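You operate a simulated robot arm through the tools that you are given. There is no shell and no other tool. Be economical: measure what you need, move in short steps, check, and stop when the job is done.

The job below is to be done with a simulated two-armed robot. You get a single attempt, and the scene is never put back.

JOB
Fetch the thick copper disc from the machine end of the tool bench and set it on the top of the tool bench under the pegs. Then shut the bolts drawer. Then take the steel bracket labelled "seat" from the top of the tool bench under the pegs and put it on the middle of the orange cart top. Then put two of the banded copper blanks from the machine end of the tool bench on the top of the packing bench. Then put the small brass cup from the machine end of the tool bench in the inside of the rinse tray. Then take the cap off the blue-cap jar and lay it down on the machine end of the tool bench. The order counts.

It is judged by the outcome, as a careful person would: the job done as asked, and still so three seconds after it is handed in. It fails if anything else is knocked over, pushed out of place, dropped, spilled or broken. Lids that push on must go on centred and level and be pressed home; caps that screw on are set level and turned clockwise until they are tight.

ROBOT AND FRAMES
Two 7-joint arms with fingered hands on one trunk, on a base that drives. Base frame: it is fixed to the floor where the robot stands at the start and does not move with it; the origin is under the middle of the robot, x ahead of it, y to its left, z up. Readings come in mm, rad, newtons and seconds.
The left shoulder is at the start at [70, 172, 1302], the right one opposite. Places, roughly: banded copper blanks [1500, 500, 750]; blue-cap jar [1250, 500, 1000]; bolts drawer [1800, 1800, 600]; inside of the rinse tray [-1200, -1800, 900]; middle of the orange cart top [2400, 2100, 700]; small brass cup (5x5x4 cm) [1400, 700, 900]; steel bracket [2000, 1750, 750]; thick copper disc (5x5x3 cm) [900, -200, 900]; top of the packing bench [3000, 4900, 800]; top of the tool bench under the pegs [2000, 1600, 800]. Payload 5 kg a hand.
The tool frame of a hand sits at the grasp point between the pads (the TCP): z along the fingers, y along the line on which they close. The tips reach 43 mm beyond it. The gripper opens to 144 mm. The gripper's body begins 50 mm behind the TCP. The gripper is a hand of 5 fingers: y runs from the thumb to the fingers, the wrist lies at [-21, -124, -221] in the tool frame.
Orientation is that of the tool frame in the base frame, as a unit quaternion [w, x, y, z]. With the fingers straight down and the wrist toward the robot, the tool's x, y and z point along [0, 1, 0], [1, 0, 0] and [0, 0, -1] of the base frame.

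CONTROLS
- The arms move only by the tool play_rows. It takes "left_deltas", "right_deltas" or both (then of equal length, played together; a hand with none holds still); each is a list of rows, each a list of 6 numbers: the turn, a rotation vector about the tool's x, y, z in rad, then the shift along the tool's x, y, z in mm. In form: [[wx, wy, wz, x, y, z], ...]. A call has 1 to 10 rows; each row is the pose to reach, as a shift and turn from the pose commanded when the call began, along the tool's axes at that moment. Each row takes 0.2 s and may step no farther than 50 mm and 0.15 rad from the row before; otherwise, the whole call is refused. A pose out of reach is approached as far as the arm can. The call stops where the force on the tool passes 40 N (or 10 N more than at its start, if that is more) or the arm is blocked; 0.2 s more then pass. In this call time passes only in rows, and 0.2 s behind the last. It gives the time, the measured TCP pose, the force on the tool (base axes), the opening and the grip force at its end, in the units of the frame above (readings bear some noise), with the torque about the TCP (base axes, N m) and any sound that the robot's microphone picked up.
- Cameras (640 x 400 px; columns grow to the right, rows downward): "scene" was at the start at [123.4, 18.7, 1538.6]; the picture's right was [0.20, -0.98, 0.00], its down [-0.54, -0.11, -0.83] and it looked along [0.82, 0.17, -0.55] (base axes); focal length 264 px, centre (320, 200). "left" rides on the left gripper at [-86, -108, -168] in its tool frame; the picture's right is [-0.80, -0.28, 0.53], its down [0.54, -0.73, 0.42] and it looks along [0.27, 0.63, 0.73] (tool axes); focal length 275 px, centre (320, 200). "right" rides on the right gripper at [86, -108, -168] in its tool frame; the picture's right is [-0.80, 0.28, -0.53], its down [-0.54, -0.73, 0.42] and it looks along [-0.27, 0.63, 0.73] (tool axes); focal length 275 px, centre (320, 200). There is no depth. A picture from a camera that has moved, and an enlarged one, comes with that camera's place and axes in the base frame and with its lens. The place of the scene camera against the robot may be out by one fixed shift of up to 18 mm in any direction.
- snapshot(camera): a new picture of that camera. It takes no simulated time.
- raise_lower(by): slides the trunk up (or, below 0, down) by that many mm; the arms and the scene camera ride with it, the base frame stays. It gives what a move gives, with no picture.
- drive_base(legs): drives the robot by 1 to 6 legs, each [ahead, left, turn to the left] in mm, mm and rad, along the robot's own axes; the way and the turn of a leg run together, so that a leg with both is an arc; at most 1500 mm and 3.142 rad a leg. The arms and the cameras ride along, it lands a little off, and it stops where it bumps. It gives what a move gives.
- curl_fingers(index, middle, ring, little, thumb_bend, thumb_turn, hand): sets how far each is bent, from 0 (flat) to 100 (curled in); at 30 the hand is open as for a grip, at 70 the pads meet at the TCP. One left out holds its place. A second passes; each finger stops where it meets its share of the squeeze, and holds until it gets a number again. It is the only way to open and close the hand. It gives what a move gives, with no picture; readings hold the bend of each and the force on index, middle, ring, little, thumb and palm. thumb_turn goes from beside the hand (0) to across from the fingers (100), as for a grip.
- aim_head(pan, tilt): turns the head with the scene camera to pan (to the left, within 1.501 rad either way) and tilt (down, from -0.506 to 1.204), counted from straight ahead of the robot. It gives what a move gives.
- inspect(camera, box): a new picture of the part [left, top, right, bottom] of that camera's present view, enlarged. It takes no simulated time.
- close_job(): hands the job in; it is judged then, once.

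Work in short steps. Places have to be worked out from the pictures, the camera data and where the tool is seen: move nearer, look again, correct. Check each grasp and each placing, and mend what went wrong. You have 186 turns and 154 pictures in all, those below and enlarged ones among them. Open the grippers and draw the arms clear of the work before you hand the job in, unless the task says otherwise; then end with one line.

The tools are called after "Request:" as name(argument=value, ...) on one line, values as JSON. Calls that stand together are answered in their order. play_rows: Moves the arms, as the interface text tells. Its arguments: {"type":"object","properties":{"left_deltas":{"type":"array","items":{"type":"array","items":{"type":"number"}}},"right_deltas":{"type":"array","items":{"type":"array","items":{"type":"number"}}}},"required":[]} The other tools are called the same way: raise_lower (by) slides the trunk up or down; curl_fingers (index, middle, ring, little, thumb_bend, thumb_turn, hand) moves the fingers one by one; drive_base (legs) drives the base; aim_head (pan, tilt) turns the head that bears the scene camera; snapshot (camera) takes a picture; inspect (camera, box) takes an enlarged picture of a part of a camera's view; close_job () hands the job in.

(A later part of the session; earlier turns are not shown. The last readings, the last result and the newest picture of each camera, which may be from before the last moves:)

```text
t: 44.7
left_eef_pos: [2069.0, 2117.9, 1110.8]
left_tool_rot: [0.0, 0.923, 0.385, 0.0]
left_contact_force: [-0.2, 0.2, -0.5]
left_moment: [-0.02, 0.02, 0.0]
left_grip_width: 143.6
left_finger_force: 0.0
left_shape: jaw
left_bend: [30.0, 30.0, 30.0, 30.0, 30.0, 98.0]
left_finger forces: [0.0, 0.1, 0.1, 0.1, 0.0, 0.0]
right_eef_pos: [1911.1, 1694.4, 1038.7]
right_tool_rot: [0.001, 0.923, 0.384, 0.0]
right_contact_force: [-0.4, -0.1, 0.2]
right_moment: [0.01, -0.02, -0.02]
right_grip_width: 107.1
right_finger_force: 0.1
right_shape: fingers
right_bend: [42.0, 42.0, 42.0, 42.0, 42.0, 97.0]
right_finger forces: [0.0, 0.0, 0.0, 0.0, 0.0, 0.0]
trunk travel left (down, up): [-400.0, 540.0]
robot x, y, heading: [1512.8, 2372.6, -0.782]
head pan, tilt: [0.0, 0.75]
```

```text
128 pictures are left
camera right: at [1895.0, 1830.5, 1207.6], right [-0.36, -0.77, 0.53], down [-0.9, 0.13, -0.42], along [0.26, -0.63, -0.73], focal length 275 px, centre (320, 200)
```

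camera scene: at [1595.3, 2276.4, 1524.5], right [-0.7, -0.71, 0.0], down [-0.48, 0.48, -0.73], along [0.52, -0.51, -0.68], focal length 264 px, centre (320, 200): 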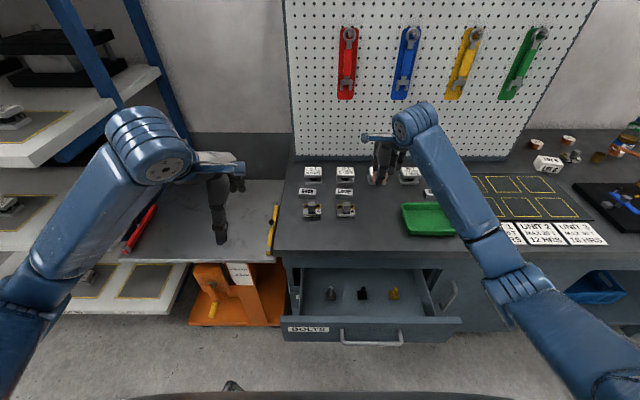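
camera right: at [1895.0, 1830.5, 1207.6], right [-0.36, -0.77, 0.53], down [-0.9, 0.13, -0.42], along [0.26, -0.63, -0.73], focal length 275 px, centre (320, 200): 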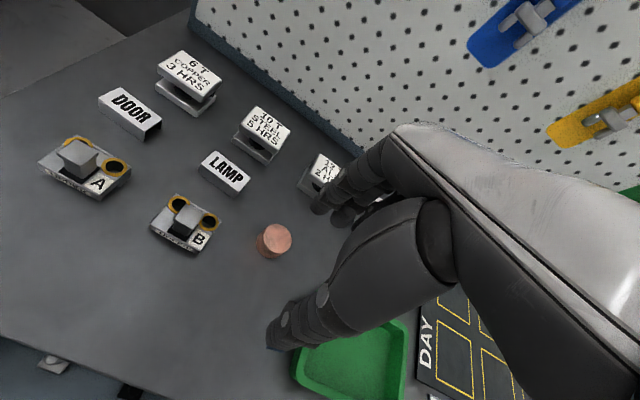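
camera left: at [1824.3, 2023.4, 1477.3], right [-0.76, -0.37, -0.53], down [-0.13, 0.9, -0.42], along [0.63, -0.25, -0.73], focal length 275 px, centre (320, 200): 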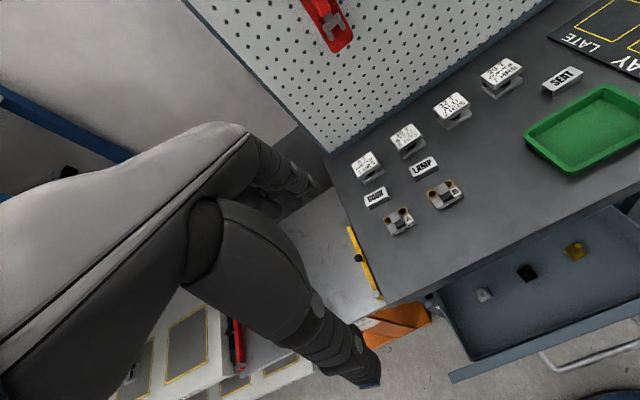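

Disc stands flat in place. Next is the bolts drawer, so I back the robot 280 mm for pushing room and look at the drawer front.

Request:
drive_base(legs=[[-280, 60, 0]])

Request:
aim_head(pan=-0.1, tilt=0.75)

Request:
snapshot(camera="scene")

Request:
snapshot(camera="right")

```text
t: 46.7
left_eef_pos: [1911.3, 2355.8, 1109.6]
left_tool_rot: [0.001, 0.924, 0.383, 0.0]
left_contact_force: [0.0, -0.6, -0.5]
left_moment: [-0.01, 0.0, 0.03]
left_grip_width: 144.1
left_finger_force: 0.1
left_shape: jaw
left_bend: [30.0, 30.0, 30.0, 30.0, 30.0, 98.0]
left_finger forces: [0.0, 0.0, 0.0, 0.0, 0.0, 0.0]
right_eef_pos: [1752.5, 1932.8, 1036.6]
right_tool_rot: [0.0, 0.924, 0.383, 0.0]
right_contact_force: [0.5, 0.3, 0.7]
right_moment: [-0.04, 0.02, 0.02]
right_grip_width: 107.3
right_finger_force: 0.1
right_shape: fingers
right_bend: [42.0, 42.0, 42.0, 42.0, 42.0, 97.0]
right_finger forces: [0.0, 0.1, 0.0, 0.0, 0.0, 0.0]
trunk travel left (down, up): [-400.0, 540.0]
robot x, y, heading: [1355.0, 2610.0, -0.783]
head pan, tilt: [0.0, 0.75]
```

```text
t: 47.4
left_eef_pos: [1910.4, 2357.0, 1110.3]
left_tool_rot: [0.0, 0.924, 0.383, 0.0]
left_contact_force: [-0.6, -1.3, 0.1]
left_moment: [-0.01, 0.02, -0.04]
left_grip_width: 143.6
left_finger_force: 0.1
left_shape: jaw
left_bend: [30.0, 30.0, 30.0, 30.0, 30.0, 98.0]
left_finger forces: [0.0, 0.1, 0.0, 0.1, 0.0, 0.1]
right_eef_pos: [1752.1, 1933.2, 1037.8]
right_tool_rot: [0.0, 0.923, 0.384, 0.0]
right_contact_force: [0.1, 0.1, 0.1]
right_moment: [-0.01, -0.01, -0.04]
right_grip_width: 107.3
right_finger_force: 0.0
right_shape: fingers
right_bend: [42.0, 42.0, 42.0, 42.0, 42.0, 97.0]
right_finger forces: [0.1, 0.1, 0.0, 0.0, 0.0, 0.0]
trunk travel left (down, up): [-400.0, 540.0]
robot x, y, heading: [1357.0, 2605.8, -0.781]
head pan, tilt: [-0.099, 0.75]
```

```text
127 pictures are left
camera scene: at [1431.0, 2511.9, 1524.6], right [-0.77, -0.64, 0.0], down [-0.43, 0.53, -0.73], along [0.47, -0.56, -0.68], focal length 264 px, centre (320, 200)
```

scene: 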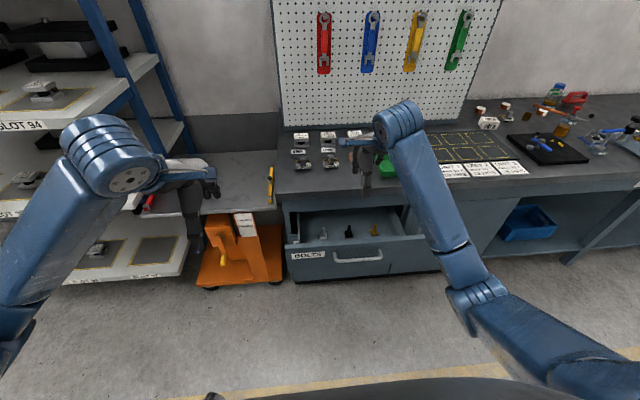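

```text
126 pictures are left
camera right: at [1737.0, 2069.4, 1207.1], right [-0.36, -0.76, 0.53], down [-0.9, 0.13, -0.42], along [0.25, -0.63, -0.73], focal length 275 px, centre (320, 200)
```

right: 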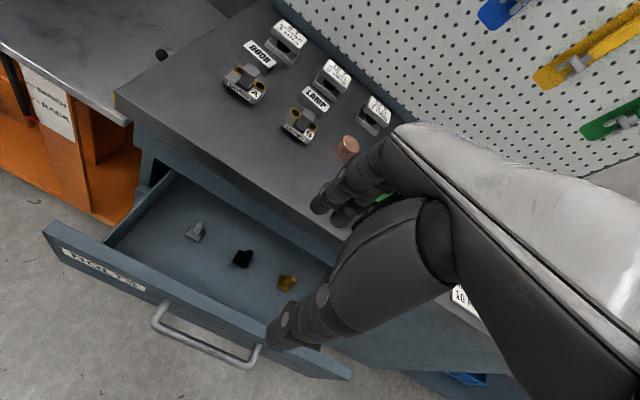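

Both views agree: the drawer front's top edge is at z≈700 and n≈-132 (n being distance into the bench), with the handle in the middle. I retract the right hand beside the handle in open space, then lower the trunk.

Request:
play_rows(right_deltas=[[0, 0, 0, -30, -35, 0], [0, 0, 0, -65, -70, 0], [0, 0, 0, -100, -105, 0], [0, 0, 0, -135, -132, 20], [0, 0, 0, -160, -142, 60], [0, 0, 0, -175, -142, 100]])

Request:
curl_fingers(hand="right", index=30, middle=30, ring=30, little=30, thumb_bend=30)

Request:
raise_lower(by=-220)

Request:
snapshot(camera="scene")

Request:
snapshot(camera="right")

```text
t: 48.8
left_eef_pos: [1909.5, 2356.5, 1109.8]
left_tool_rot: [0.0, 0.924, 0.383, 0.0]
left_contact_force: [0.4, 0.2, 0.1]
left_moment: [0.04, -0.01, 0.02]
left_grip_width: 144.1
left_finger_force: 0.0
left_shape: jaw
left_bend: [30.0, 30.0, 30.0, 30.0, 30.0, 98.0]
left_finger forces: [0.0, 0.1, 0.0, 0.0, 0.0, 0.0]
right_eef_pos: [1527.5, 1909.0, 937.5]
right_tool_rot: [0.001, 0.923, 0.384, 0.001]
right_contact_force: [-0.6, -0.6, 0.8]
right_moment: [0.01, 0.01, 0.01]
right_grip_width: 107.2
right_finger_force: 0.0
right_shape: fingers
right_bend: [42.0, 42.0, 42.0, 42.0, 42.0, 97.0]
right_finger forces: [0.1, 0.0, 0.0, 0.0, 0.0, 0.0]
trunk travel left (down, up): [-400.0, 540.0]
robot x, y, heading: [1356.4, 2612.3, -0.78]
head pan, tilt: [-0.099, 0.75]
```

```text
t: 49.8
left_eef_pos: [1910.4, 2355.3, 1109.7]
left_tool_rot: [0.0, 0.923, 0.384, 0.0]
left_contact_force: [-0.3, 0.4, -0.1]
left_moment: [-0.02, 0.02, 0.05]
left_grip_width: 143.8
left_finger_force: 0.2
left_shape: jaw
left_bend: [30.0, 30.0, 30.0, 30.0, 30.0, 98.0]
left_finger forces: [0.1, 0.0, 0.1, 0.1, 0.0, 0.1]
right_eef_pos: [1527.5, 1909.3, 938.1]
right_tool_rot: [0.0, 0.923, 0.384, 0.0]
right_contact_force: [-0.4, 0.6, -0.5]
right_moment: [0.06, 0.01, -0.04]
right_grip_width: 149.2
right_finger_force: 0.0
right_shape: fingers
right_bend: [30.0, 30.0, 30.0, 30.0, 30.0, 97.0]
right_finger forces: [0.0, 0.1, 0.0, 0.1, 0.0, 0.0]
trunk travel left (down, up): [-400.0, 540.0]
robot x, y, heading: [1357.4, 2612.7, -0.787]
head pan, tilt: [-0.099, 0.75]
```

```text
t: 52.1
left_eef_pos: [1909.6, 2356.2, 889.1]
left_tool_rot: [0.0, 0.924, 0.383, 0.0]
left_contact_force: [-1.0, -0.2, 0.4]
left_moment: [-0.01, 0.0, 0.01]
left_grip_width: 143.8
left_finger_force: 0.1
left_shape: jaw
left_bend: [30.0, 30.0, 30.0, 30.0, 30.0, 98.0]
left_finger forces: [0.0, 0.0, 0.0, 0.0, 0.0, 0.1]
right_eef_pos: [1527.6, 1910.2, 718.9]
right_tool_rot: [0.0, 0.924, 0.383, 0.0]
right_contact_force: [0.2, 0.3, 0.8]
right_moment: [0.01, 0.0, -0.02]
right_grip_width: 149.3
right_finger_force: 0.0
right_shape: fingers
right_bend: [30.0, 30.0, 30.0, 30.0, 30.0, 97.0]
right_finger forces: [0.1, 0.0, 0.0, 0.1, 0.1, 0.0]
trunk travel left (down, up): [-180.0, 760.0]
robot x, y, heading: [1354.8, 2607.5, -0.78]
head pan, tilt: [-0.099, 0.75]
```

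```text
125 pictures are left
camera scene: at [1431.1, 2511.5, 1304.6], right [-0.77, -0.64, 0.0], down [-0.43, 0.53, -0.73], along [0.46, -0.56, -0.68], focal length 264 px, centre (320, 200)
```

scene: 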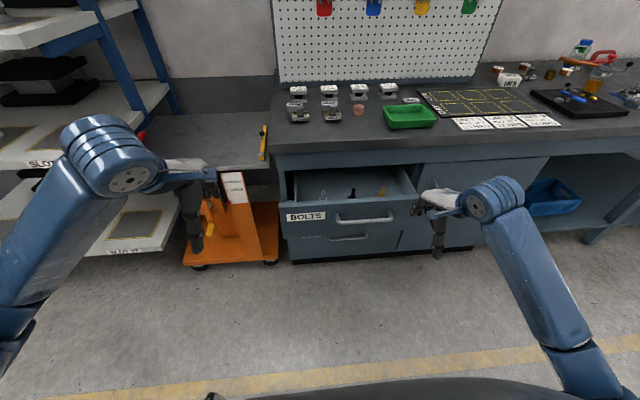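

```text
124 pictures are left
camera right: at [1512.8, 2046.6, 886.5], right [-0.36, -0.76, 0.53], down [-0.9, 0.13, -0.42], along [0.25, -0.63, -0.73], focal length 275 px, centre (320, 200)
```

right: 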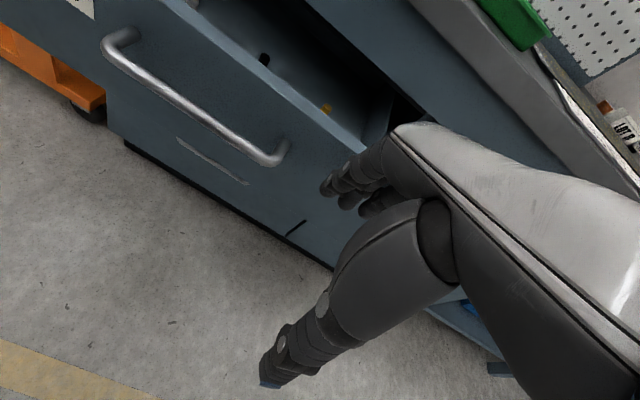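

The hand hangs right of the handle in front of the panel. I lower it 70 mm and creep forward until contact.

Request:
play_rows(right_deltas=[[0, 0, 0, 0, 0, 35], [0, 0, 0, 0, 0, 70], [0, 0, 0, 4, 20, 70], [0, 0, 0, 6, 40, 70], [0, 0, 0, 6, 55, 70], [0, 0, 0, 6, 70, 70], [0, 0, 0, 6, 85, 70]])

Request:
snapshot(camera="right")

Request:
inspect(camera="scene", box=[240, 120, 500, 290])

```text
t: 53.7
left_eef_pos: [1910.5, 2356.2, 889.4]
left_tool_rot: [0.0, 0.923, 0.384, -0.001]
left_contact_force: [-0.4, 0.1, -0.1]
left_moment: [0.02, 0.01, 0.03]
left_grip_width: 144.0
left_finger_force: 0.1
left_shape: jaw
left_bend: [30.0, 30.0, 30.0, 30.0, 30.0, 98.0]
left_finger forces: [0.0, 0.0, 0.0, 0.0, 0.1, 0.1]
right_eef_pos: [1593.9, 1854.8, 647.7]
right_tool_rot: [0.001, 0.924, 0.384, -0.001]
right_contact_force: [0.3, -0.3, -0.5]
right_moment: [0.02, 0.01, -0.01]
right_grip_width: 149.1
right_finger_force: 0.1
right_shape: fingers
right_bend: [30.0, 30.0, 30.0, 30.0, 30.0, 97.0]
right_finger forces: [0.0, 0.0, 0.0, 0.0, 0.0, 0.1]
trunk travel left (down, up): [-180.0, 760.0]
robot x, y, heading: [1354.5, 2609.7, -0.786]
head pan, tilt: [-0.099, 0.75]
```

```text
123 pictures are left
camera right: at [1578.2, 1990.7, 816.1], right [-0.36, -0.76, 0.53], down [-0.9, 0.13, -0.42], along [0.26, -0.63, -0.73], focal length 275 px, centre (320, 200)
```

right: 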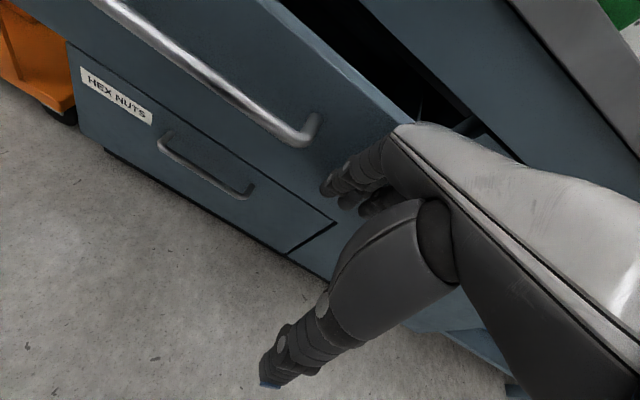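

```text
2.35 times, centred on (370, 205) of scene
camera zoom: at [1431.6, 2511.1, 1304.4], right [-0.77, -0.64, 0.0], down [-0.43, 0.53, -0.73], along [0.46, -0.56, -0.68], focal length 621 px, centre (202, 188)
```

zoom: 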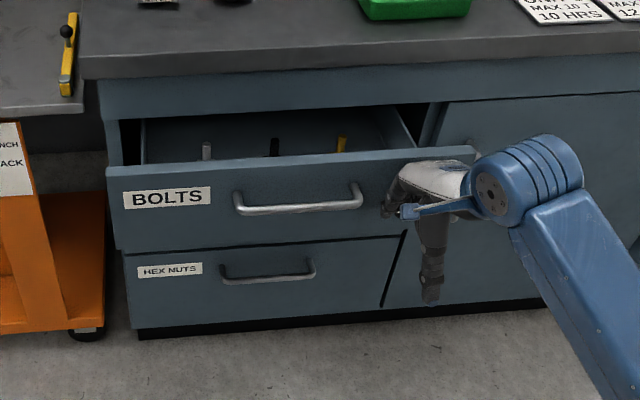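

Not touching yet, and the hand is placed correctly right of the BOLTS handle. I continue forward.

Request:
play_rows(right_deltas=[[0, 0, 0, 0, 15, 0], [0, 0, 0, 0, 30, 0], [0, 0, 0, 0, 45, 0], [0, 0, 0, 0, 60, 0], [0, 0, 0, 0, 75, 0], [0, 0, 0, 0, 90, 0]])

Request:
inspect(camera="scene", box=[240, 120, 500, 290])

```text
t: 55.1
left_eef_pos: [1910.6, 2356.8, 889.6]
left_tool_rot: [0.0, 0.923, 0.384, 0.0]
left_contact_force: [0.4, -0.6, 0.6]
left_moment: [0.03, 0.01, 0.03]
left_grip_width: 143.9
left_finger_force: 0.2
left_shape: jaw
left_bend: [30.0, 30.0, 30.0, 30.0, 30.0, 98.0]
left_finger forces: [0.1, 0.0, 0.1, 0.0, 0.0, 0.0]
right_eef_pos: [1656.5, 1790.8, 646.4]
right_tool_rot: [-0.002, 0.924, 0.384, 0.0]
right_contact_force: [0.3, 0.4, 0.2]
right_moment: [-0.01, -0.01, 0.0]
right_grip_width: 149.4
right_finger_force: 0.1
right_shape: fingers
right_bend: [30.0, 30.0, 30.0, 30.0, 30.0, 97.0]
right_finger forces: [0.0, 0.0, 0.0, 0.1, 0.1, 0.0]
trunk travel left (down, up): [-180.0, 760.0]
robot x, y, heading: [1357.4, 2608.9, -0.786]
head pan, tilt: [-0.099, 0.75]
```

```text
2.35 times, centred on (370, 205) of scene
camera zoom: at [1431.7, 2511.1, 1304.4], right [-0.77, -0.64, 0.0], down [-0.43, 0.53, -0.73], along [0.46, -0.56, -0.68], focal length 621 px, centre (202, 188)
```

zoom: 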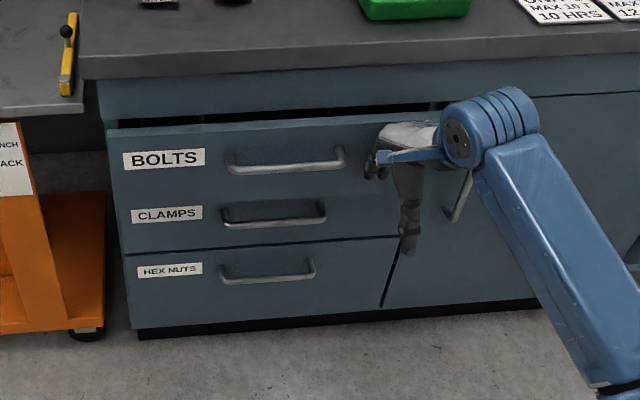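

The drawer slides easily and is nearly shut. I keep pushing until it meets its stop.

Request:
play_rows(right_deltas=[[0, 0, 0, 0, 15, 0], [0, 0, 0, 0, 30, 0], [0, 0, 0, 0, 45, 0], [0, 0, 0, 0, 60, 0], [0, 0, 0, 0, 75, 0], [0, 0, 0, 0, 90, 0], [0, 0, 0, 0, 105, 0]])

Request:
inspect(camera="scene", box=[240, 120, 500, 290])

```text
t: 56.2
left_eef_pos: [1909.1, 2357.5, 891.2]
left_tool_rot: [0.0, 0.924, 0.382, 0.0]
left_contact_force: [-0.2, -0.7, -0.2]
left_moment: [0.01, 0.02, 0.0]
left_grip_width: 143.8
left_finger_force: 0.0
left_shape: jaw
left_bend: [30.0, 30.0, 30.0, 30.0, 30.0, 98.0]
left_finger forces: [0.0, 0.0, 0.1, 0.1, 0.0, 0.0]
right_eef_pos: [1693.2, 1751.1, 648.4]
right_tool_rot: [-0.001, 0.924, 0.382, -0.002]
right_contact_force: [-20.1, 25.2, 9.5]
right_moment: [-0.98, -0.67, -0.3]
right_grip_width: 148.1
right_finger_force: 16.5
right_shape: fingers
right_bend: [31.0, 44.0, 34.0, 30.0, 30.0, 97.0]
right_finger forces: [0.9, 21.8, 9.0, 0.4, 0.0, 0.0]
trunk travel left (down, up): [-180.0, 760.0]
robot x, y, heading: [1352.7, 2610.4, -0.785]
head pan, tilt: [-0.099, 0.75]
stopped in row 5 (right hand): the force on the tool passed its limit (the readings are from after the stop); the commanded pose is now the measured one
```

```text
2.35 times, centred on (370, 205) of scene
camera zoom: at [1428.7, 2514.5, 1304.9], right [-0.77, -0.63, 0.0], down [-0.43, 0.53, -0.73], along [0.46, -0.57, -0.68], focal length 621 px, centre (202, 188)
```

zoom: 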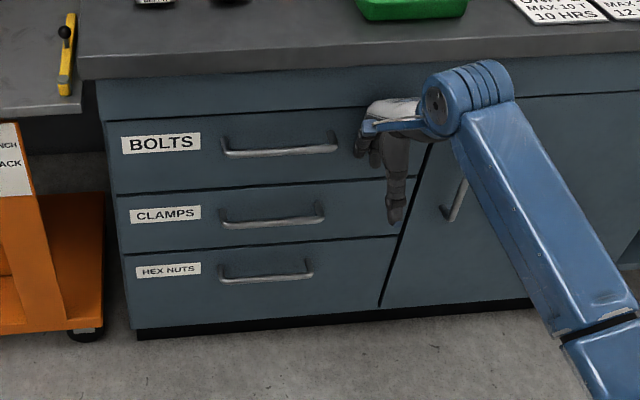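

Drawer is shut flush. I withdraw the right hand, raise the trunk, and put both arms in a carrying posture.

Request:
play_rows(right_deltas=[[0, 0, 0, 0, -30, 0], [0, 0, 0, 0, -80, 0], [0, 0, 0, 0, -130, 0], [0, 0, 0, 0, -150, -40], [0, 0, 0, 0, -150, -90]])

Request:
raise_lower(by=320)

Request:
drive_base(legs=[[0, -720, 0], [280, 0, 0]])

Request:
aim_head(pan=0.15, tilt=0.7)

Request:
snapshot(camera="scene")

Request:
snapshot(camera="left")

```text
t: 57.4
left_eef_pos: [1909.5, 2355.8, 889.4]
left_tool_rot: [0.0, 0.924, 0.383, 0.0]
left_contact_force: [0.2, -0.6, -0.1]
left_moment: [-0.01, -0.02, 0.01]
left_grip_width: 143.9
left_finger_force: 0.0
left_shape: jaw
left_bend: [30.0, 30.0, 30.0, 30.0, 30.0, 98.0]
left_finger forces: [0.1, 0.0, 0.0, 0.0, 0.0, 0.1]
right_eef_pos: [1590.8, 1855.7, 737.4]
right_tool_rot: [-0.002, 0.924, 0.383, 0.0]
right_contact_force: [0.0, 0.7, -0.4]
right_moment: [-0.02, 0.02, 0.02]
right_grip_width: 149.3
right_finger_force: 0.1
right_shape: fingers
right_bend: [30.0, 30.0, 30.0, 30.0, 30.0, 97.0]
right_finger forces: [0.0, 0.0, 0.0, 0.1, 0.1, 0.1]
trunk travel left (down, up): [-180.0, 760.0]
robot x, y, heading: [1355.4, 2609.4, -0.785]
head pan, tilt: [-0.099, 0.75]
```

```text
t: 60.6
left_eef_pos: [1910.0, 2356.1, 1209.4]
left_tool_rot: [0.0, 0.924, 0.382, 0.001]
left_contact_force: [0.0, 0.9, 0.9]
left_moment: [0.02, 0.01, -0.01]
left_grip_width: 143.7
left_finger_force: 0.1
left_shape: jaw
left_bend: [30.0, 30.0, 30.0, 30.0, 30.0, 98.0]
left_finger forces: [0.1, 0.1, 0.1, 0.0, 0.0, 0.0]
right_eef_pos: [1591.1, 1854.6, 1056.9]
right_tool_rot: [-0.002, 0.924, 0.383, -0.001]
right_contact_force: [0.2, -0.1, 1.0]
right_moment: [0.01, -0.01, 0.02]
right_grip_width: 149.4
right_finger_force: 0.0
right_shape: fingers
right_bend: [30.0, 30.0, 30.0, 30.0, 30.0, 97.0]
right_finger forces: [0.0, 0.1, 0.0, 0.1, 0.0, 0.2]
trunk travel left (down, up): [-500.0, 440.0]
robot x, y, heading: [1359.8, 2611.0, -0.784]
head pan, tilt: [-0.099, 0.75]
```

```text
t: 66.1
left_eef_pos: [1598.4, 1649.2, 1210.2]
left_tool_rot: [-0.001, 0.924, 0.383, 0.001]
left_contact_force: [-0.6, 0.5, 0.2]
left_moment: [-0.01, -0.01, 0.01]
left_grip_width: 144.0
left_finger_force: 0.1
left_shape: jaw
left_bend: [30.0, 30.0, 30.0, 30.0, 30.0, 98.0]
left_finger forces: [0.0, 0.0, 0.0, 0.0, 0.0, 0.0]
right_eef_pos: [1280.6, 1146.7, 1058.1]
right_tool_rot: [-0.002, 0.924, 0.382, 0.0]
right_contact_force: [-0.4, 0.0, -0.5]
right_moment: [0.01, -0.05, 0.01]
right_grip_width: 149.4
right_finger_force: 0.1
right_shape: fingers
right_bend: [30.0, 30.0, 30.0, 30.0, 30.0, 97.0]
right_finger forces: [0.1, 0.0, 0.1, 0.0, 0.1, 0.0]
trunk travel left (down, up): [-500.0, 440.0]
robot x, y, heading: [1044.1, 1905.0, -0.783]
head pan, tilt: [-0.099, 0.75]
```

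```text
t: 66.8
left_eef_pos: [1598.5, 1648.0, 1210.2]
left_tool_rot: [0.0, 0.924, 0.383, 0.0]
left_contact_force: [0.0, 1.0, -0.8]
left_moment: [0.01, 0.02, 0.01]
left_grip_width: 143.9
left_finger_force: 0.1
left_shape: jaw
left_bend: [30.0, 30.0, 30.0, 30.0, 30.0, 98.0]
left_finger forces: [0.0, 0.1, 0.0, 0.0, 0.1, 0.1]
right_eef_pos: [1281.0, 1146.9, 1058.4]
right_tool_rot: [-0.001, 0.923, 0.384, -0.001]
right_contact_force: [0.0, 0.7, -0.6]
right_moment: [-0.02, 0.0, 0.03]
right_grip_width: 149.3
right_finger_force: 0.1
right_shape: fingers
right_bend: [30.0, 30.0, 30.0, 30.0, 30.0, 97.0]
right_finger forces: [0.0, 0.0, 0.1, 0.0, 0.1, 0.1]
trunk travel left (down, up): [-500.0, 440.0]
robot x, y, heading: [1047.1, 1902.4, -0.786]
head pan, tilt: [0.15, 0.7]
```

```text
119 pictures are left
camera scene: at [1135.4, 1816.4, 1628.6], right [-0.59, -0.81, 0.0], down [-0.52, 0.38, -0.76], along [0.62, -0.45, -0.64], focal length 264 px, centre (320, 200)
```

scene: 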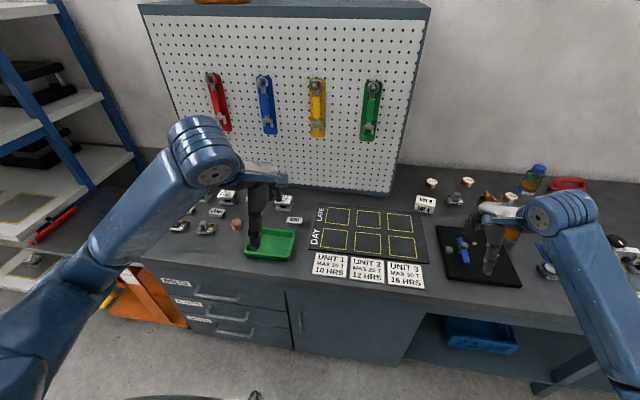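

```text
118 pictures are left
camera left: at [1459.9, 1661.7, 1377.2], right [-0.76, -0.36, -0.53], down [-0.13, 0.9, -0.42], along [0.63, -0.25, -0.73], focal length 275 px, centre (320, 200)
```

left: 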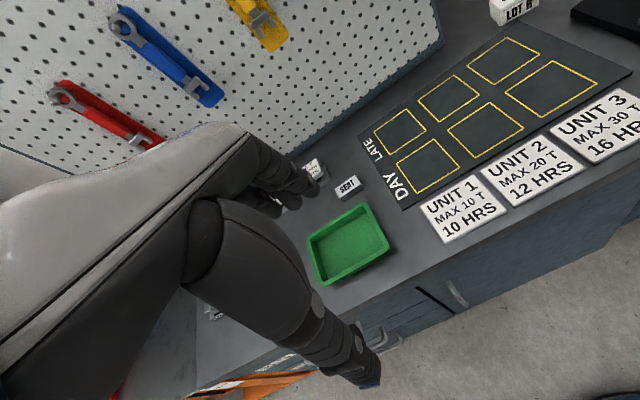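

Both cameras put the SEAT bracket at about [1841,1442]. I zoom in to gauge its shape and its clearance to the tray and the 20T block.

Request:
inspect(camera="left", box=[290, 140, 410, 220])

Request:
drive_base(legs=[[80, 0, 0]])

Request:
curl_fingers(hand="left", index=48, middle=48, ring=48, little=48, thumb_bend=48)

```text
5.00 times, centred on (350, 180) of left
camera zoom: at [1459.9, 1661.7, 1377.2], right [-0.76, -0.36, -0.53], down [-0.13, 0.9, -0.42], along [0.63, -0.25, -0.73], focal length 1376 px, centre (170, 300)
```

zoom: 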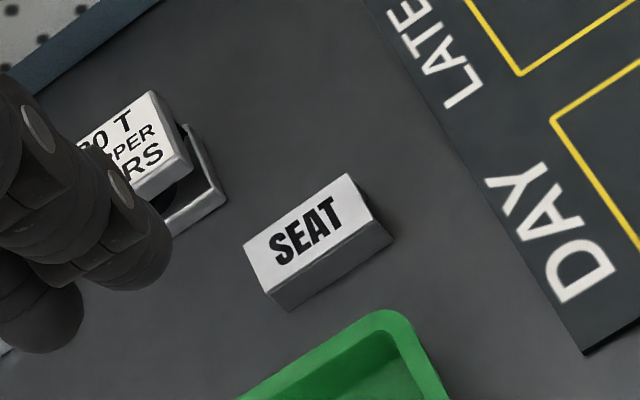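

```text
t: 67.9
left_eef_pos: [1653.8, 1594.1, 1210.8]
left_tool_rot: [0.001, 0.923, 0.384, 0.001]
left_contact_force: [0.2, 0.7, 0.6]
left_moment: [-0.05, 0.03, 0.04]
left_grip_width: 144.0
left_finger_force: 0.0
left_shape: jaw
left_bend: [30.0, 30.0, 30.0, 30.0, 30.0, 98.0]
left_finger forces: [0.0, 0.0, 0.0, 0.1, 0.1, 0.0]
right_eef_pos: [1336.2, 1092.0, 1058.7]
right_tool_rot: [-0.001, 0.924, 0.383, 0.0]
right_contact_force: [0.3, 0.4, 0.2]
right_moment: [0.02, 0.01, 0.01]
right_grip_width: 149.3
right_finger_force: 0.0
right_shape: fingers
right_bend: [30.0, 30.0, 30.0, 30.0, 30.0, 97.0]
right_finger forces: [0.0, 0.0, 0.1, 0.0, 0.0, 0.1]
trunk travel left (down, up): [-500.0, 440.0]
robot x, y, heading: [1099.9, 1843.5, -0.782]
head pan, tilt: [0.15, 0.7]
```

```text
t: 68.9
left_eef_pos: [1652.8, 1593.3, 1210.7]
left_tool_rot: [0.001, 0.923, 0.384, 0.0]
left_contact_force: [-1.1, 0.4, 0.1]
left_moment: [-0.01, -0.02, 0.02]
left_grip_width: 86.3
left_finger_force: 0.2
left_shape: fingers
left_bend: [48.0, 48.0, 48.0, 48.0, 48.0, 98.0]
left_finger forces: [0.1, 0.1, 0.1, 0.1, 0.0, 0.1]
right_eef_pos: [1336.4, 1093.0, 1058.2]
right_tool_rot: [-0.001, 0.924, 0.384, 0.0]
right_contact_force: [-0.3, 0.6, 1.3]
right_moment: [0.01, -0.04, -0.01]
right_grip_width: 149.5
right_finger_force: 0.1
right_shape: fingers
right_bend: [30.0, 30.0, 30.0, 30.0, 30.0, 97.0]
right_finger forces: [0.1, 0.0, 0.0, 0.0, 0.1, 0.0]
trunk travel left (down, up): [-500.0, 440.0]
robot x, y, heading: [1099.9, 1846.1, -0.783]
head pan, tilt: [0.15, 0.7]
```

Bracket is about 62×35×21 mm and square to the bench. I bring the left hand above it.

Request:
play_rows(left_deltas=[[0, 0, 0, 3, 31, 32], [0, 0, 0, 6, 61, 65], [0, 0, 0, 9, 91, 97], [0, 0, 0, 13, 122, 130], [0, 0, 0, 16, 152, 162], [0, 0, 0, 20, 182, 195], [0, 0, 0, 23, 213, 227], [0, 0, 0, 26, 243, 258]])

Request:
snapshot(camera="left")

```text
t: 70.7
left_eef_pos: [1845.6, 1438.1, 949.3]
left_tool_rot: [0.0, 0.924, 0.383, 0.0]
left_contact_force: [0.5, -0.5, 0.4]
left_moment: [0.03, 0.03, 0.0]
left_grip_width: 86.1
left_finger_force: 0.1
left_shape: fingers
left_bend: [48.0, 48.0, 48.0, 48.0, 48.0, 98.0]
left_finger forces: [0.0, 0.0, 0.1, 0.0, 0.0, 0.1]
right_eef_pos: [1337.3, 1089.7, 1056.0]
right_tool_rot: [-0.001, 0.923, 0.384, 0.0]
right_contact_force: [0.5, -0.3, -0.3]
right_moment: [0.0, 0.0, 0.03]
right_grip_width: 149.4
right_finger_force: 0.0
right_shape: fingers
right_bend: [30.0, 30.0, 30.0, 30.0, 30.0, 97.0]
right_finger forces: [0.0, 0.0, 0.0, 0.0, 0.0, 0.1]
trunk travel left (down, up): [-500.0, 440.0]
robot x, y, heading: [1102.7, 1845.9, -0.784]
head pan, tilt: [0.15, 0.7]
```

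```text
116 pictures are left
camera left: at [1706.2, 1452.5, 1117.1], right [-0.76, -0.36, -0.53], down [-0.13, 0.9, -0.42], along [0.63, -0.25, -0.73], focal length 275 px, centre (320, 200)
```

left: 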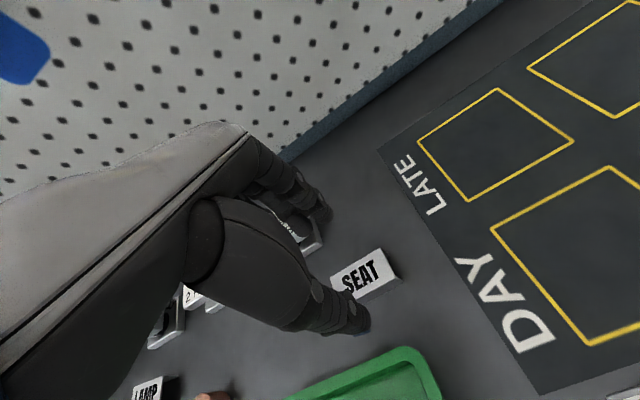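

I zoom in to refine the bracket position relative to the hand.

Request:
inspect(camera="left", box=[280, 190, 440, 350])

```text
2.50 times, centred on (360, 270) of left
camera zoom: at [1706.2, 1452.5, 1117.1], right [-0.76, -0.36, -0.53], down [-0.13, 0.9, -0.42], along [0.63, -0.25, -0.73], focal length 688 px, centre (220, 25)
```

zoom: 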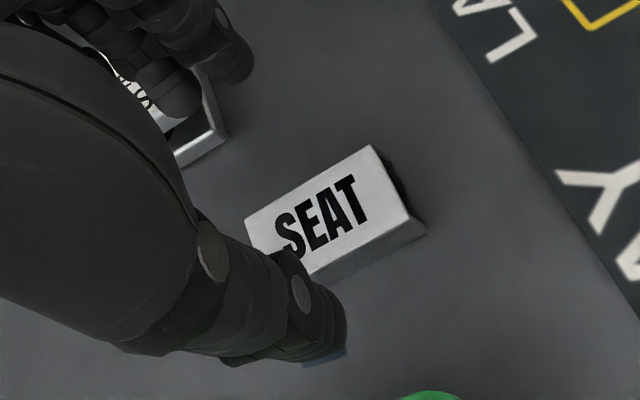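

Bracket centre is [1838,1438]. I correct 5–6 mm and descend; the 20T block clears by about 15–20 mm.

Request:
play_rows(left_deltas=[[0, 0, 0, -7, -6, 5], [0, 0, 0, -7, -6, 25], [0, 0, 0, -7, -6, 45], [0, 0, 0, -7, -6, 56], [0, 0, 0, -7, -6, 61]])

Request:
snapshot(camera="left")

```text
t: 71.9
left_eef_pos: [1834.1, 1440.1, 891.1]
left_tool_rot: [0.0, 0.923, 0.384, 0.001]
left_contact_force: [-0.9, 0.8, -0.2]
left_moment: [-0.01, -0.01, -0.01]
left_grip_width: 85.7
left_finger_force: 0.2
left_shape: fingers
left_bend: [48.0, 48.0, 49.0, 48.0, 48.0, 98.0]
left_finger forces: [0.0, 0.0, 0.8, 0.0, 0.0, 0.0]
right_eef_pos: [1337.3, 1089.3, 1057.6]
right_tool_rot: [-0.001, 0.923, 0.384, -0.002]
right_contact_force: [0.0, 0.3, 0.6]
right_moment: [0.02, -0.01, -0.02]
right_grip_width: 149.2
right_finger_force: 0.1
right_shape: fingers
right_bend: [30.0, 30.0, 30.0, 30.0, 30.0, 97.0]
right_finger forces: [0.1, 0.0, 0.0, 0.1, 0.0, 0.1]
trunk travel left (down, up): [-500.0, 440.0]
robot x, y, heading: [1100.1, 1847.9, -0.78]
head pan, tilt: [0.15, 0.7]
```

```text
114 pictures are left
camera left: at [1696.2, 1453.4, 1058.2], right [-0.76, -0.36, -0.53], down [-0.13, 0.9, -0.42], along [0.63, -0.25, -0.73], focal length 275 px, centre (320, 200)
```

left: 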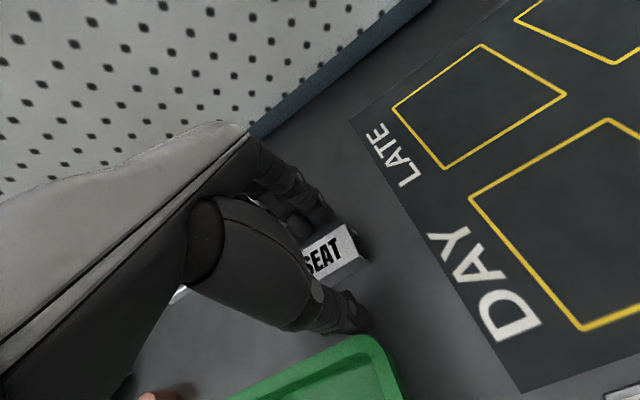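

In position with the bracket between thumb and fingers, so I close.

Request:
curl_fingers(hand="left", index=70, middle=70, ring=70, little=70, thumb_bend=70)

Request:
inspect(camera="left", box=[240, 160, 440, 320])

```text
t: 72.9
left_eef_pos: [1835.1, 1439.6, 891.2]
left_tool_rot: [0.0, 0.924, 0.383, 0.0]
left_contact_force: [-0.2, 0.1, 0.3]
left_moment: [0.01, 0.01, -0.02]
left_grip_width: 35.5
left_finger_force: 13.9
left_shape: fingers
left_bend: [64.0, 67.0, 69.0, 70.0, 62.0, 96.0]
left_finger forces: [7.7, 4.8, 1.1, 0.0, 13.4, 0.0]
right_eef_pos: [1337.4, 1091.6, 1057.7]
right_tool_rot: [-0.001, 0.923, 0.384, 0.0]
right_contact_force: [-0.9, -0.3, -0.3]
right_moment: [-0.03, 0.01, -0.02]
right_grip_width: 149.5
right_finger_force: 0.0
right_shape: fingers
right_bend: [30.0, 30.0, 30.0, 30.0, 30.0, 97.0]
right_finger forces: [0.0, 0.0, 0.0, 0.1, 0.1, 0.1]
trunk travel left (down, up): [-500.0, 440.0]
robot x, y, heading: [1101.9, 1846.0, -0.783]
head pan, tilt: [0.15, 0.7]
```

```text
2.50 times, centred on (340, 240) of left
camera zoom: at [1696.5, 1453.4, 1058.6], right [-0.76, -0.36, -0.53], down [-0.13, 0.9, -0.42], along [0.63, -0.25, -0.73], focal length 688 px, centre (270, 100)
```

zoom: 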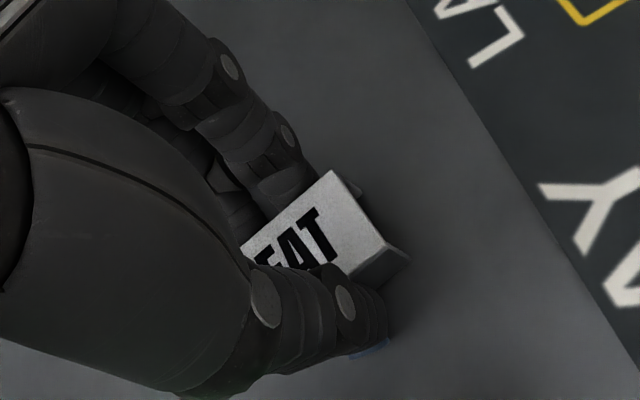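

Grip about 14 N. Lift straight up, then check.

Request:
play_rows(left_deltas=[[0, 0, 0, 0, 0, -8], [0, 0, 0, 0, 0, -25], [0, 0, 0, 0, 0, -60], [0, 0, 0, 0, -10, -100], [0, 0, 0, 0, -40, -135], [0, 0, 0, 0, -80, -160]])

Request:
snapshot(camera="left")

```text
t: 74.3
left_eef_pos: [1776.0, 1497.3, 1051.8]
left_tool_rot: [0.0, 0.924, 0.384, 0.0]
left_contact_force: [-1.1, -0.1, -0.8]
left_moment: [0.0, -0.04, -0.02]
left_grip_width: 35.5
left_finger_force: 13.4
left_shape: fingers
left_bend: [64.0, 67.0, 69.0, 70.0, 62.0, 96.0]
left_finger forces: [7.5, 4.9, 1.0, 0.0, 13.3, 0.1]
right_eef_pos: [1335.8, 1092.1, 1058.6]
right_tool_rot: [-0.001, 0.923, 0.384, 0.0]
right_contact_force: [-0.5, 0.3, 0.4]
right_moment: [0.01, 0.0, -0.01]
right_grip_width: 149.2
right_finger_force: 0.0
right_shape: fingers
right_bend: [30.0, 30.0, 30.0, 30.0, 30.0, 97.0]
right_finger forces: [0.0, 0.1, 0.0, 0.0, 0.1, 0.0]
trunk travel left (down, up): [-500.0, 440.0]
robot x, y, heading: [1101.8, 1847.2, -0.786]
head pan, tilt: [0.15, 0.7]
```

```text
112 pictures are left
camera left: at [1638.2, 1511.6, 1219.5], right [-0.76, -0.36, -0.53], down [-0.13, 0.9, -0.42], along [0.63, -0.25, -0.73], focal length 275 px, centre (320, 200)
```

left: 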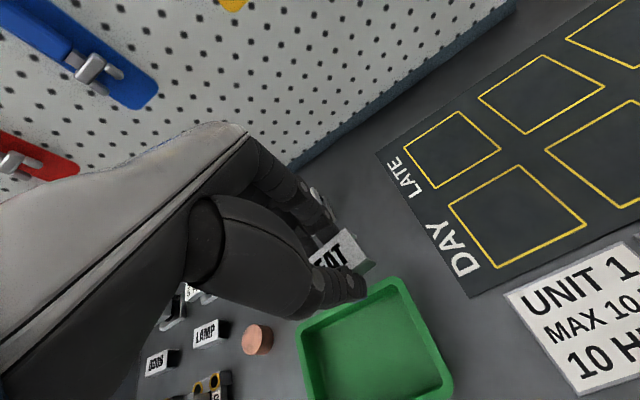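

Bracket lifted, nothing disturbed. I raise the trunk 120 mm and slide left to face the cart.

Request:
raise_lower(by=120)

Request:
drive_base(legs=[[-80, 0, 0], [0, 845, 0]])

Request:
aim_head(pan=0.35, tilt=0.75)

Request:
snapshot(camera="scene")

Request:
snapshot(camera="left")

```text
t: 75.8
left_eef_pos: [1779.3, 1496.3, 1170.0]
left_tool_rot: [-0.001, 0.924, 0.383, 0.0]
left_contact_force: [1.0, -0.3, -0.9]
left_moment: [-0.01, -0.04, 0.0]
left_grip_width: 35.1
left_finger_force: 13.3
left_shape: fingers
left_bend: [64.0, 67.0, 69.0, 70.0, 62.0, 96.0]
left_finger forces: [7.5, 4.8, 1.1, 0.0, 13.4, 0.1]
right_eef_pos: [1336.8, 1089.9, 1176.6]
right_tool_rot: [-0.001, 0.923, 0.384, -0.001]
right_contact_force: [-0.1, -0.8, -0.2]
right_moment: [-0.01, -0.02, 0.0]
right_grip_width: 149.4
right_finger_force: 0.0
right_shape: fingers
right_bend: [30.0, 30.0, 30.0, 30.0, 30.0, 97.0]
right_finger forces: [0.0, 0.0, 0.0, 0.1, 0.1, 0.1]
trunk travel left (down, up): [-620.0, 320.0]
robot x, y, heading: [1101.2, 1848.4, -0.782]
head pan, tilt: [0.15, 0.7]
```

```text
t: 80.9
left_eef_pos: [2313.8, 2149.2, 1171.2]
left_tool_rot: [0.0, 0.923, 0.384, 0.0]
left_contact_force: [0.4, 0.1, -0.5]
left_moment: [0.02, 0.0, 0.02]
left_grip_width: 35.4
left_finger_force: 13.2
left_shape: fingers
left_bend: [64.0, 67.0, 69.0, 70.0, 62.0, 96.0]
left_finger forces: [7.5, 4.8, 1.0, 0.0, 13.2, 0.1]
right_eef_pos: [1873.8, 1743.7, 1177.3]
right_tool_rot: [-0.001, 0.922, 0.386, -0.001]
right_contact_force: [-0.6, 0.3, -0.4]
right_moment: [0.0, -0.04, -0.02]
right_grip_width: 149.2
right_finger_force: 0.1
right_shape: fingers
right_bend: [30.0, 30.0, 30.0, 30.0, 30.0, 97.0]
right_finger forces: [0.0, 0.0, 0.0, 0.0, 0.0, 0.0]
trunk travel left (down, up): [-620.0, 320.0]
robot x, y, heading: [1636.7, 2500.6, -0.783]
head pan, tilt: [0.15, 0.7]
```

```text
t: 81.7
left_eef_pos: [2314.0, 2149.2, 1171.6]
left_tool_rot: [0.0, 0.923, 0.384, -0.001]
left_contact_force: [0.3, -0.5, -1.5]
left_moment: [0.01, 0.01, -0.02]
left_grip_width: 35.3
left_finger_force: 13.2
left_shape: fingers
left_bend: [64.0, 67.0, 69.0, 70.0, 62.0, 96.0]
left_finger forces: [7.5, 4.9, 1.0, 0.1, 13.2, 0.1]
right_eef_pos: [1873.7, 1744.5, 1177.5]
right_tool_rot: [-0.001, 0.923, 0.385, -0.002]
right_contact_force: [0.8, 0.0, 0.0]
right_moment: [-0.04, 0.01, -0.03]
right_grip_width: 149.3
right_finger_force: 0.0
right_shape: fingers
right_bend: [30.0, 30.0, 30.0, 30.0, 30.0, 97.0]
right_finger forces: [0.0, 0.0, 0.0, 0.1, 0.0, 0.0]
trunk travel left (down, up): [-620.0, 320.0]
robot x, y, heading: [1636.6, 2500.0, -0.777]
head pan, tilt: [0.351, 0.75]
```

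```text
111 pictures are left
camera scene: at [1733.3, 2430.3, 1744.5], right [-0.42, -0.91, 0.0], down [-0.62, 0.28, -0.73], along [0.66, -0.31, -0.68], focal length 264 px, centre (320, 200)
```

scene: 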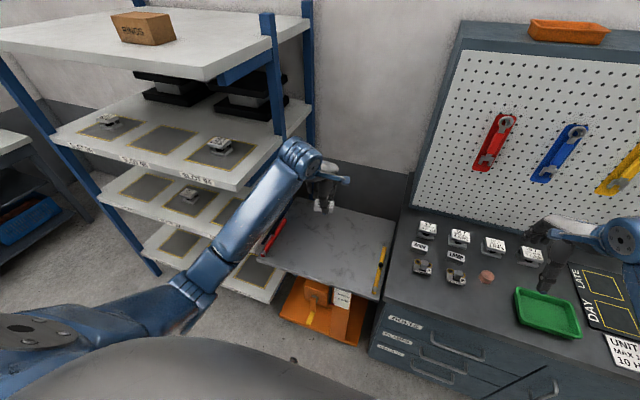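

```text
110 pictures are left
camera left: at [2175.6, 2164.4, 1338.4], right [-0.76, -0.37, -0.53], down [-0.13, 0.9, -0.42], along [0.63, -0.25, -0.73], focal length 275 px, centre (320, 200)
```

left: 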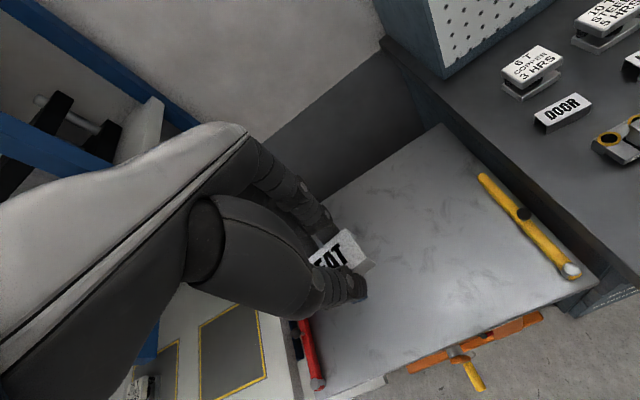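

The cart top is the grey plate between the yellow and red bars, at z≈650–690 with its middle near [2480,2020]. I lift the right hand so lowering the trunk stays safe, and drive forward 120 mm.

Request:
play_rows(right_deltas=[[0, 0, 0, 0, -10, -45], [0, 0, 0, 0, -20, -90], [0, 0, 0, 0, -30, -135], [0, 0, 0, 0, -40, -180], [0, 0, 0, 0, -50, -225], [0, 0, 0, 0, -60, -270]])

Request:
drive_base(legs=[[120, 0, 0]])

Request:
raise_lower(by=-270)

Request:
snapshot(camera="scene")

Request:
snapshot(camera="left")

```text
t: 83.0
left_eef_pos: [2314.9, 2150.3, 1171.4]
left_tool_rot: [0.0, 0.923, 0.384, 0.0]
left_contact_force: [0.5, 0.4, -0.3]
left_moment: [-0.02, 0.0, 0.0]
left_grip_width: 35.2
left_finger_force: 13.6
left_shape: fingers
left_bend: [64.0, 67.0, 69.0, 70.0, 62.0, 96.0]
left_finger forces: [7.5, 4.8, 1.0, 0.0, 13.2, 0.0]
right_eef_pos: [1830.2, 1787.6, 1449.0]
right_tool_rot: [-0.002, 0.923, 0.385, -0.001]
right_contact_force: [0.3, -0.4, 0.3]
right_moment: [-0.04, 0.01, -0.04]
right_grip_width: 149.3
right_finger_force: 0.1
right_shape: fingers
right_bend: [30.0, 30.0, 30.0, 30.0, 30.0, 97.0]
right_finger forces: [0.0, 0.0, 0.1, 0.1, 0.1, 0.1]
trunk travel left (down, up): [-620.0, 320.0]
robot x, y, heading: [1636.1, 2501.7, -0.778]
head pan, tilt: [0.351, 0.75]
```

```text
t: 84.3
left_eef_pos: [2396.3, 2067.6, 1173.0]
left_tool_rot: [0.0, 0.923, 0.385, 0.001]
left_contact_force: [-1.4, 0.3, 0.3]
left_moment: [-0.03, -0.01, 0.02]
left_grip_width: 35.2
left_finger_force: 13.2
left_shape: fingers
left_bend: [64.0, 67.0, 69.0, 70.0, 62.0, 96.0]
left_finger forces: [7.5, 4.8, 1.0, 0.1, 13.2, 0.0]
right_eef_pos: [1912.9, 1704.1, 1450.5]
right_tool_rot: [-0.001, 0.923, 0.384, -0.001]
right_contact_force: [-0.3, 0.9, 0.2]
right_moment: [-0.01, -0.06, 0.02]
right_grip_width: 149.2
right_finger_force: 0.0
right_shape: fingers
right_bend: [30.0, 30.0, 30.0, 30.0, 30.0, 97.0]
right_finger forces: [0.1, 0.0, 0.0, 0.0, 0.0, 0.0]
trunk travel left (down, up): [-620.0, 320.0]
robot x, y, heading: [1721.8, 2416.0, -0.783]
head pan, tilt: [0.351, 0.75]
```

```text
t: 87.0
left_eef_pos: [2398.1, 2066.4, 901.4]
left_tool_rot: [0.001, 0.923, 0.384, 0.0]
left_contact_force: [-0.2, 0.1, -0.4]
left_moment: [0.0, 0.0, 0.0]
left_grip_width: 35.3
left_finger_force: 13.0
left_shape: fingers
left_bend: [64.0, 67.0, 69.0, 70.0, 62.0, 96.0]
left_finger forces: [7.6, 4.9, 1.0, 0.0, 13.2, 0.0]
right_eef_pos: [1915.5, 1702.6, 1177.5]
right_tool_rot: [-0.001, 0.923, 0.385, -0.001]
right_contact_force: [0.6, 1.0, -0.2]
right_moment: [0.02, -0.01, 0.0]
right_grip_width: 149.2
right_finger_force: 0.2
right_shape: fingers
right_bend: [30.0, 30.0, 30.0, 30.0, 30.0, 97.0]
right_finger forces: [0.0, 0.0, 0.0, 0.0, 0.0, 0.0]
trunk travel left (down, up): [-350.0, 590.0]
robot x, y, heading: [1720.8, 2414.2, -0.78]
head pan, tilt: [0.351, 0.75]
```

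```text
109 pictures are left
camera scene: at [1817.0, 2346.7, 1474.6], right [-0.42, -0.91, 0.0], down [-0.62, 0.28, -0.73], along [0.66, -0.31, -0.68], focal length 264 px, centre (320, 200)
```

scene: 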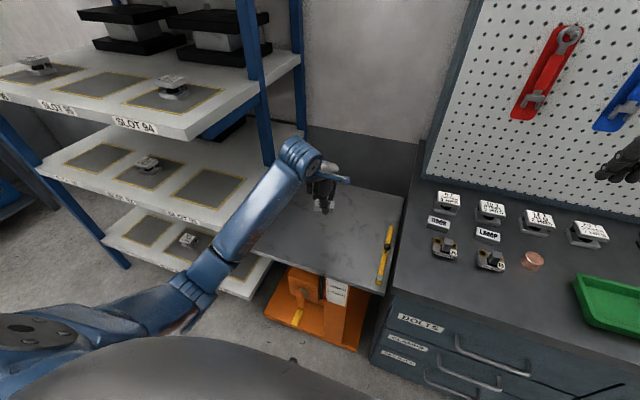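

```text
108 pictures are left
camera left: at [2259.1, 2080.4, 1068.6], right [-0.76, -0.36, -0.53], down [-0.13, 0.9, -0.42], along [0.63, -0.25, -0.73], focal length 275 px, centre (320, 200)
```

left: 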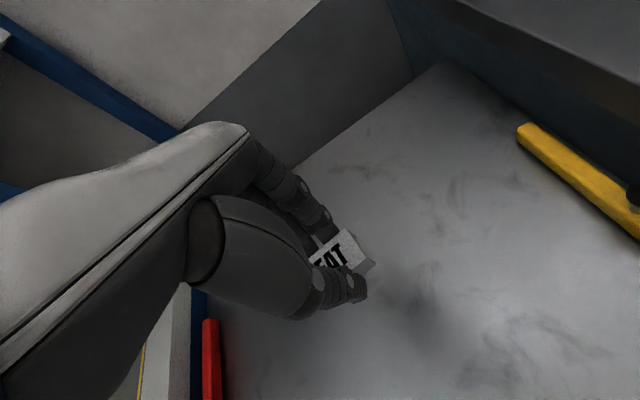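

I shift to the middle of the top and descend, gently in the last part to feel the surface.

Request:
play_rows(left_deltas=[[0, 0, 0, 15, 32, 20], [0, 0, 0, 30, 65, 50], [0, 0, 0, 30, 65, 90], [0, 0, 0, 30, 65, 115], [0, 0, 0, 30, 65, 125], [0, 0, 0, 30, 65, 132], [0, 0, 0, 30, 65, 139]])

Request:
snapshot(camera="left")

Request:
inspect(camera="scene", box=[220, 120, 420, 320])

```text
t: 88.3
left_eef_pos: [2467.3, 2038.1, 787.1]
left_tool_rot: [0.009, 0.923, 0.385, 0.002]
left_contact_force: [-5.6, 4.6, 25.0]
left_moment: [0.54, 0.94, -0.07]
left_grip_width: 35.3
left_finger_force: 18.6
left_shape: fingers
left_bend: [65.0, 68.0, 70.0, 70.0, 63.0, 96.0]
left_finger forces: [6.3, 3.5, 0.3, 0.1, 26.9, 0.0]
right_eef_pos: [1914.6, 1703.1, 1177.3]
right_tool_rot: [-0.001, 0.923, 0.385, -0.001]
right_contact_force: [0.4, -0.4, -0.4]
right_moment: [0.06, 0.08, 0.05]
right_grip_width: 149.5
right_finger_force: 0.0
right_shape: fingers
right_bend: [30.0, 30.0, 30.0, 30.0, 30.0, 97.0]
right_finger forces: [0.1, 0.0, 0.0, 0.0, 0.0, 0.0]
trunk travel left (down, up): [-350.0, 590.0]
robot x, y, heading: [1717.6, 2415.0, -0.782]
head pan, tilt: [0.351, 0.75]
stopped in row 6 (left hand): the force on the tool passed its limit (the readings are from after the stop); the commanded pose is now the measured one
```

```text
107 pictures are left
camera left: at [2327.2, 2055.0, 953.2], right [-0.76, -0.37, -0.54], down [-0.13, 0.89, -0.44], along [0.64, -0.26, -0.72], focal length 275 px, centre (320, 200)
```

left: 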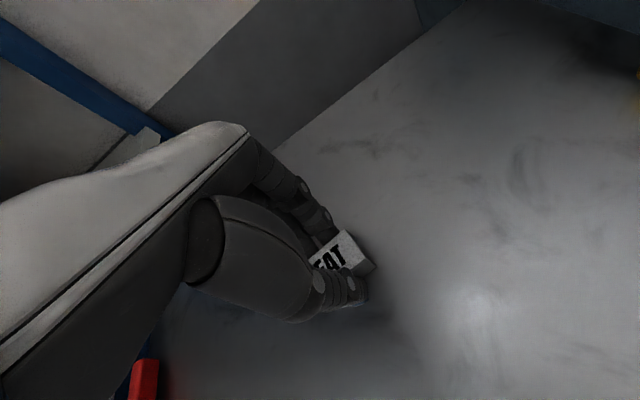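

```text
2.00 times, centred on (320, 220) of scene
camera zoom: at [1815.9, 2347.4, 1474.7], right [-0.42, -0.91, 0.0], down [-0.62, 0.28, -0.73], along [0.67, -0.31, -0.68], focal length 528 px, centre (320, 160)
```

zoom: 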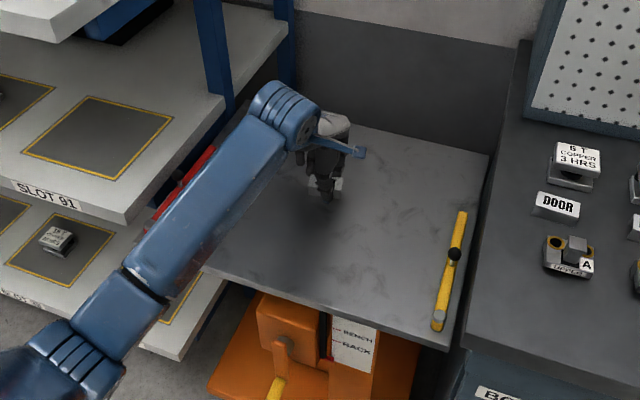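

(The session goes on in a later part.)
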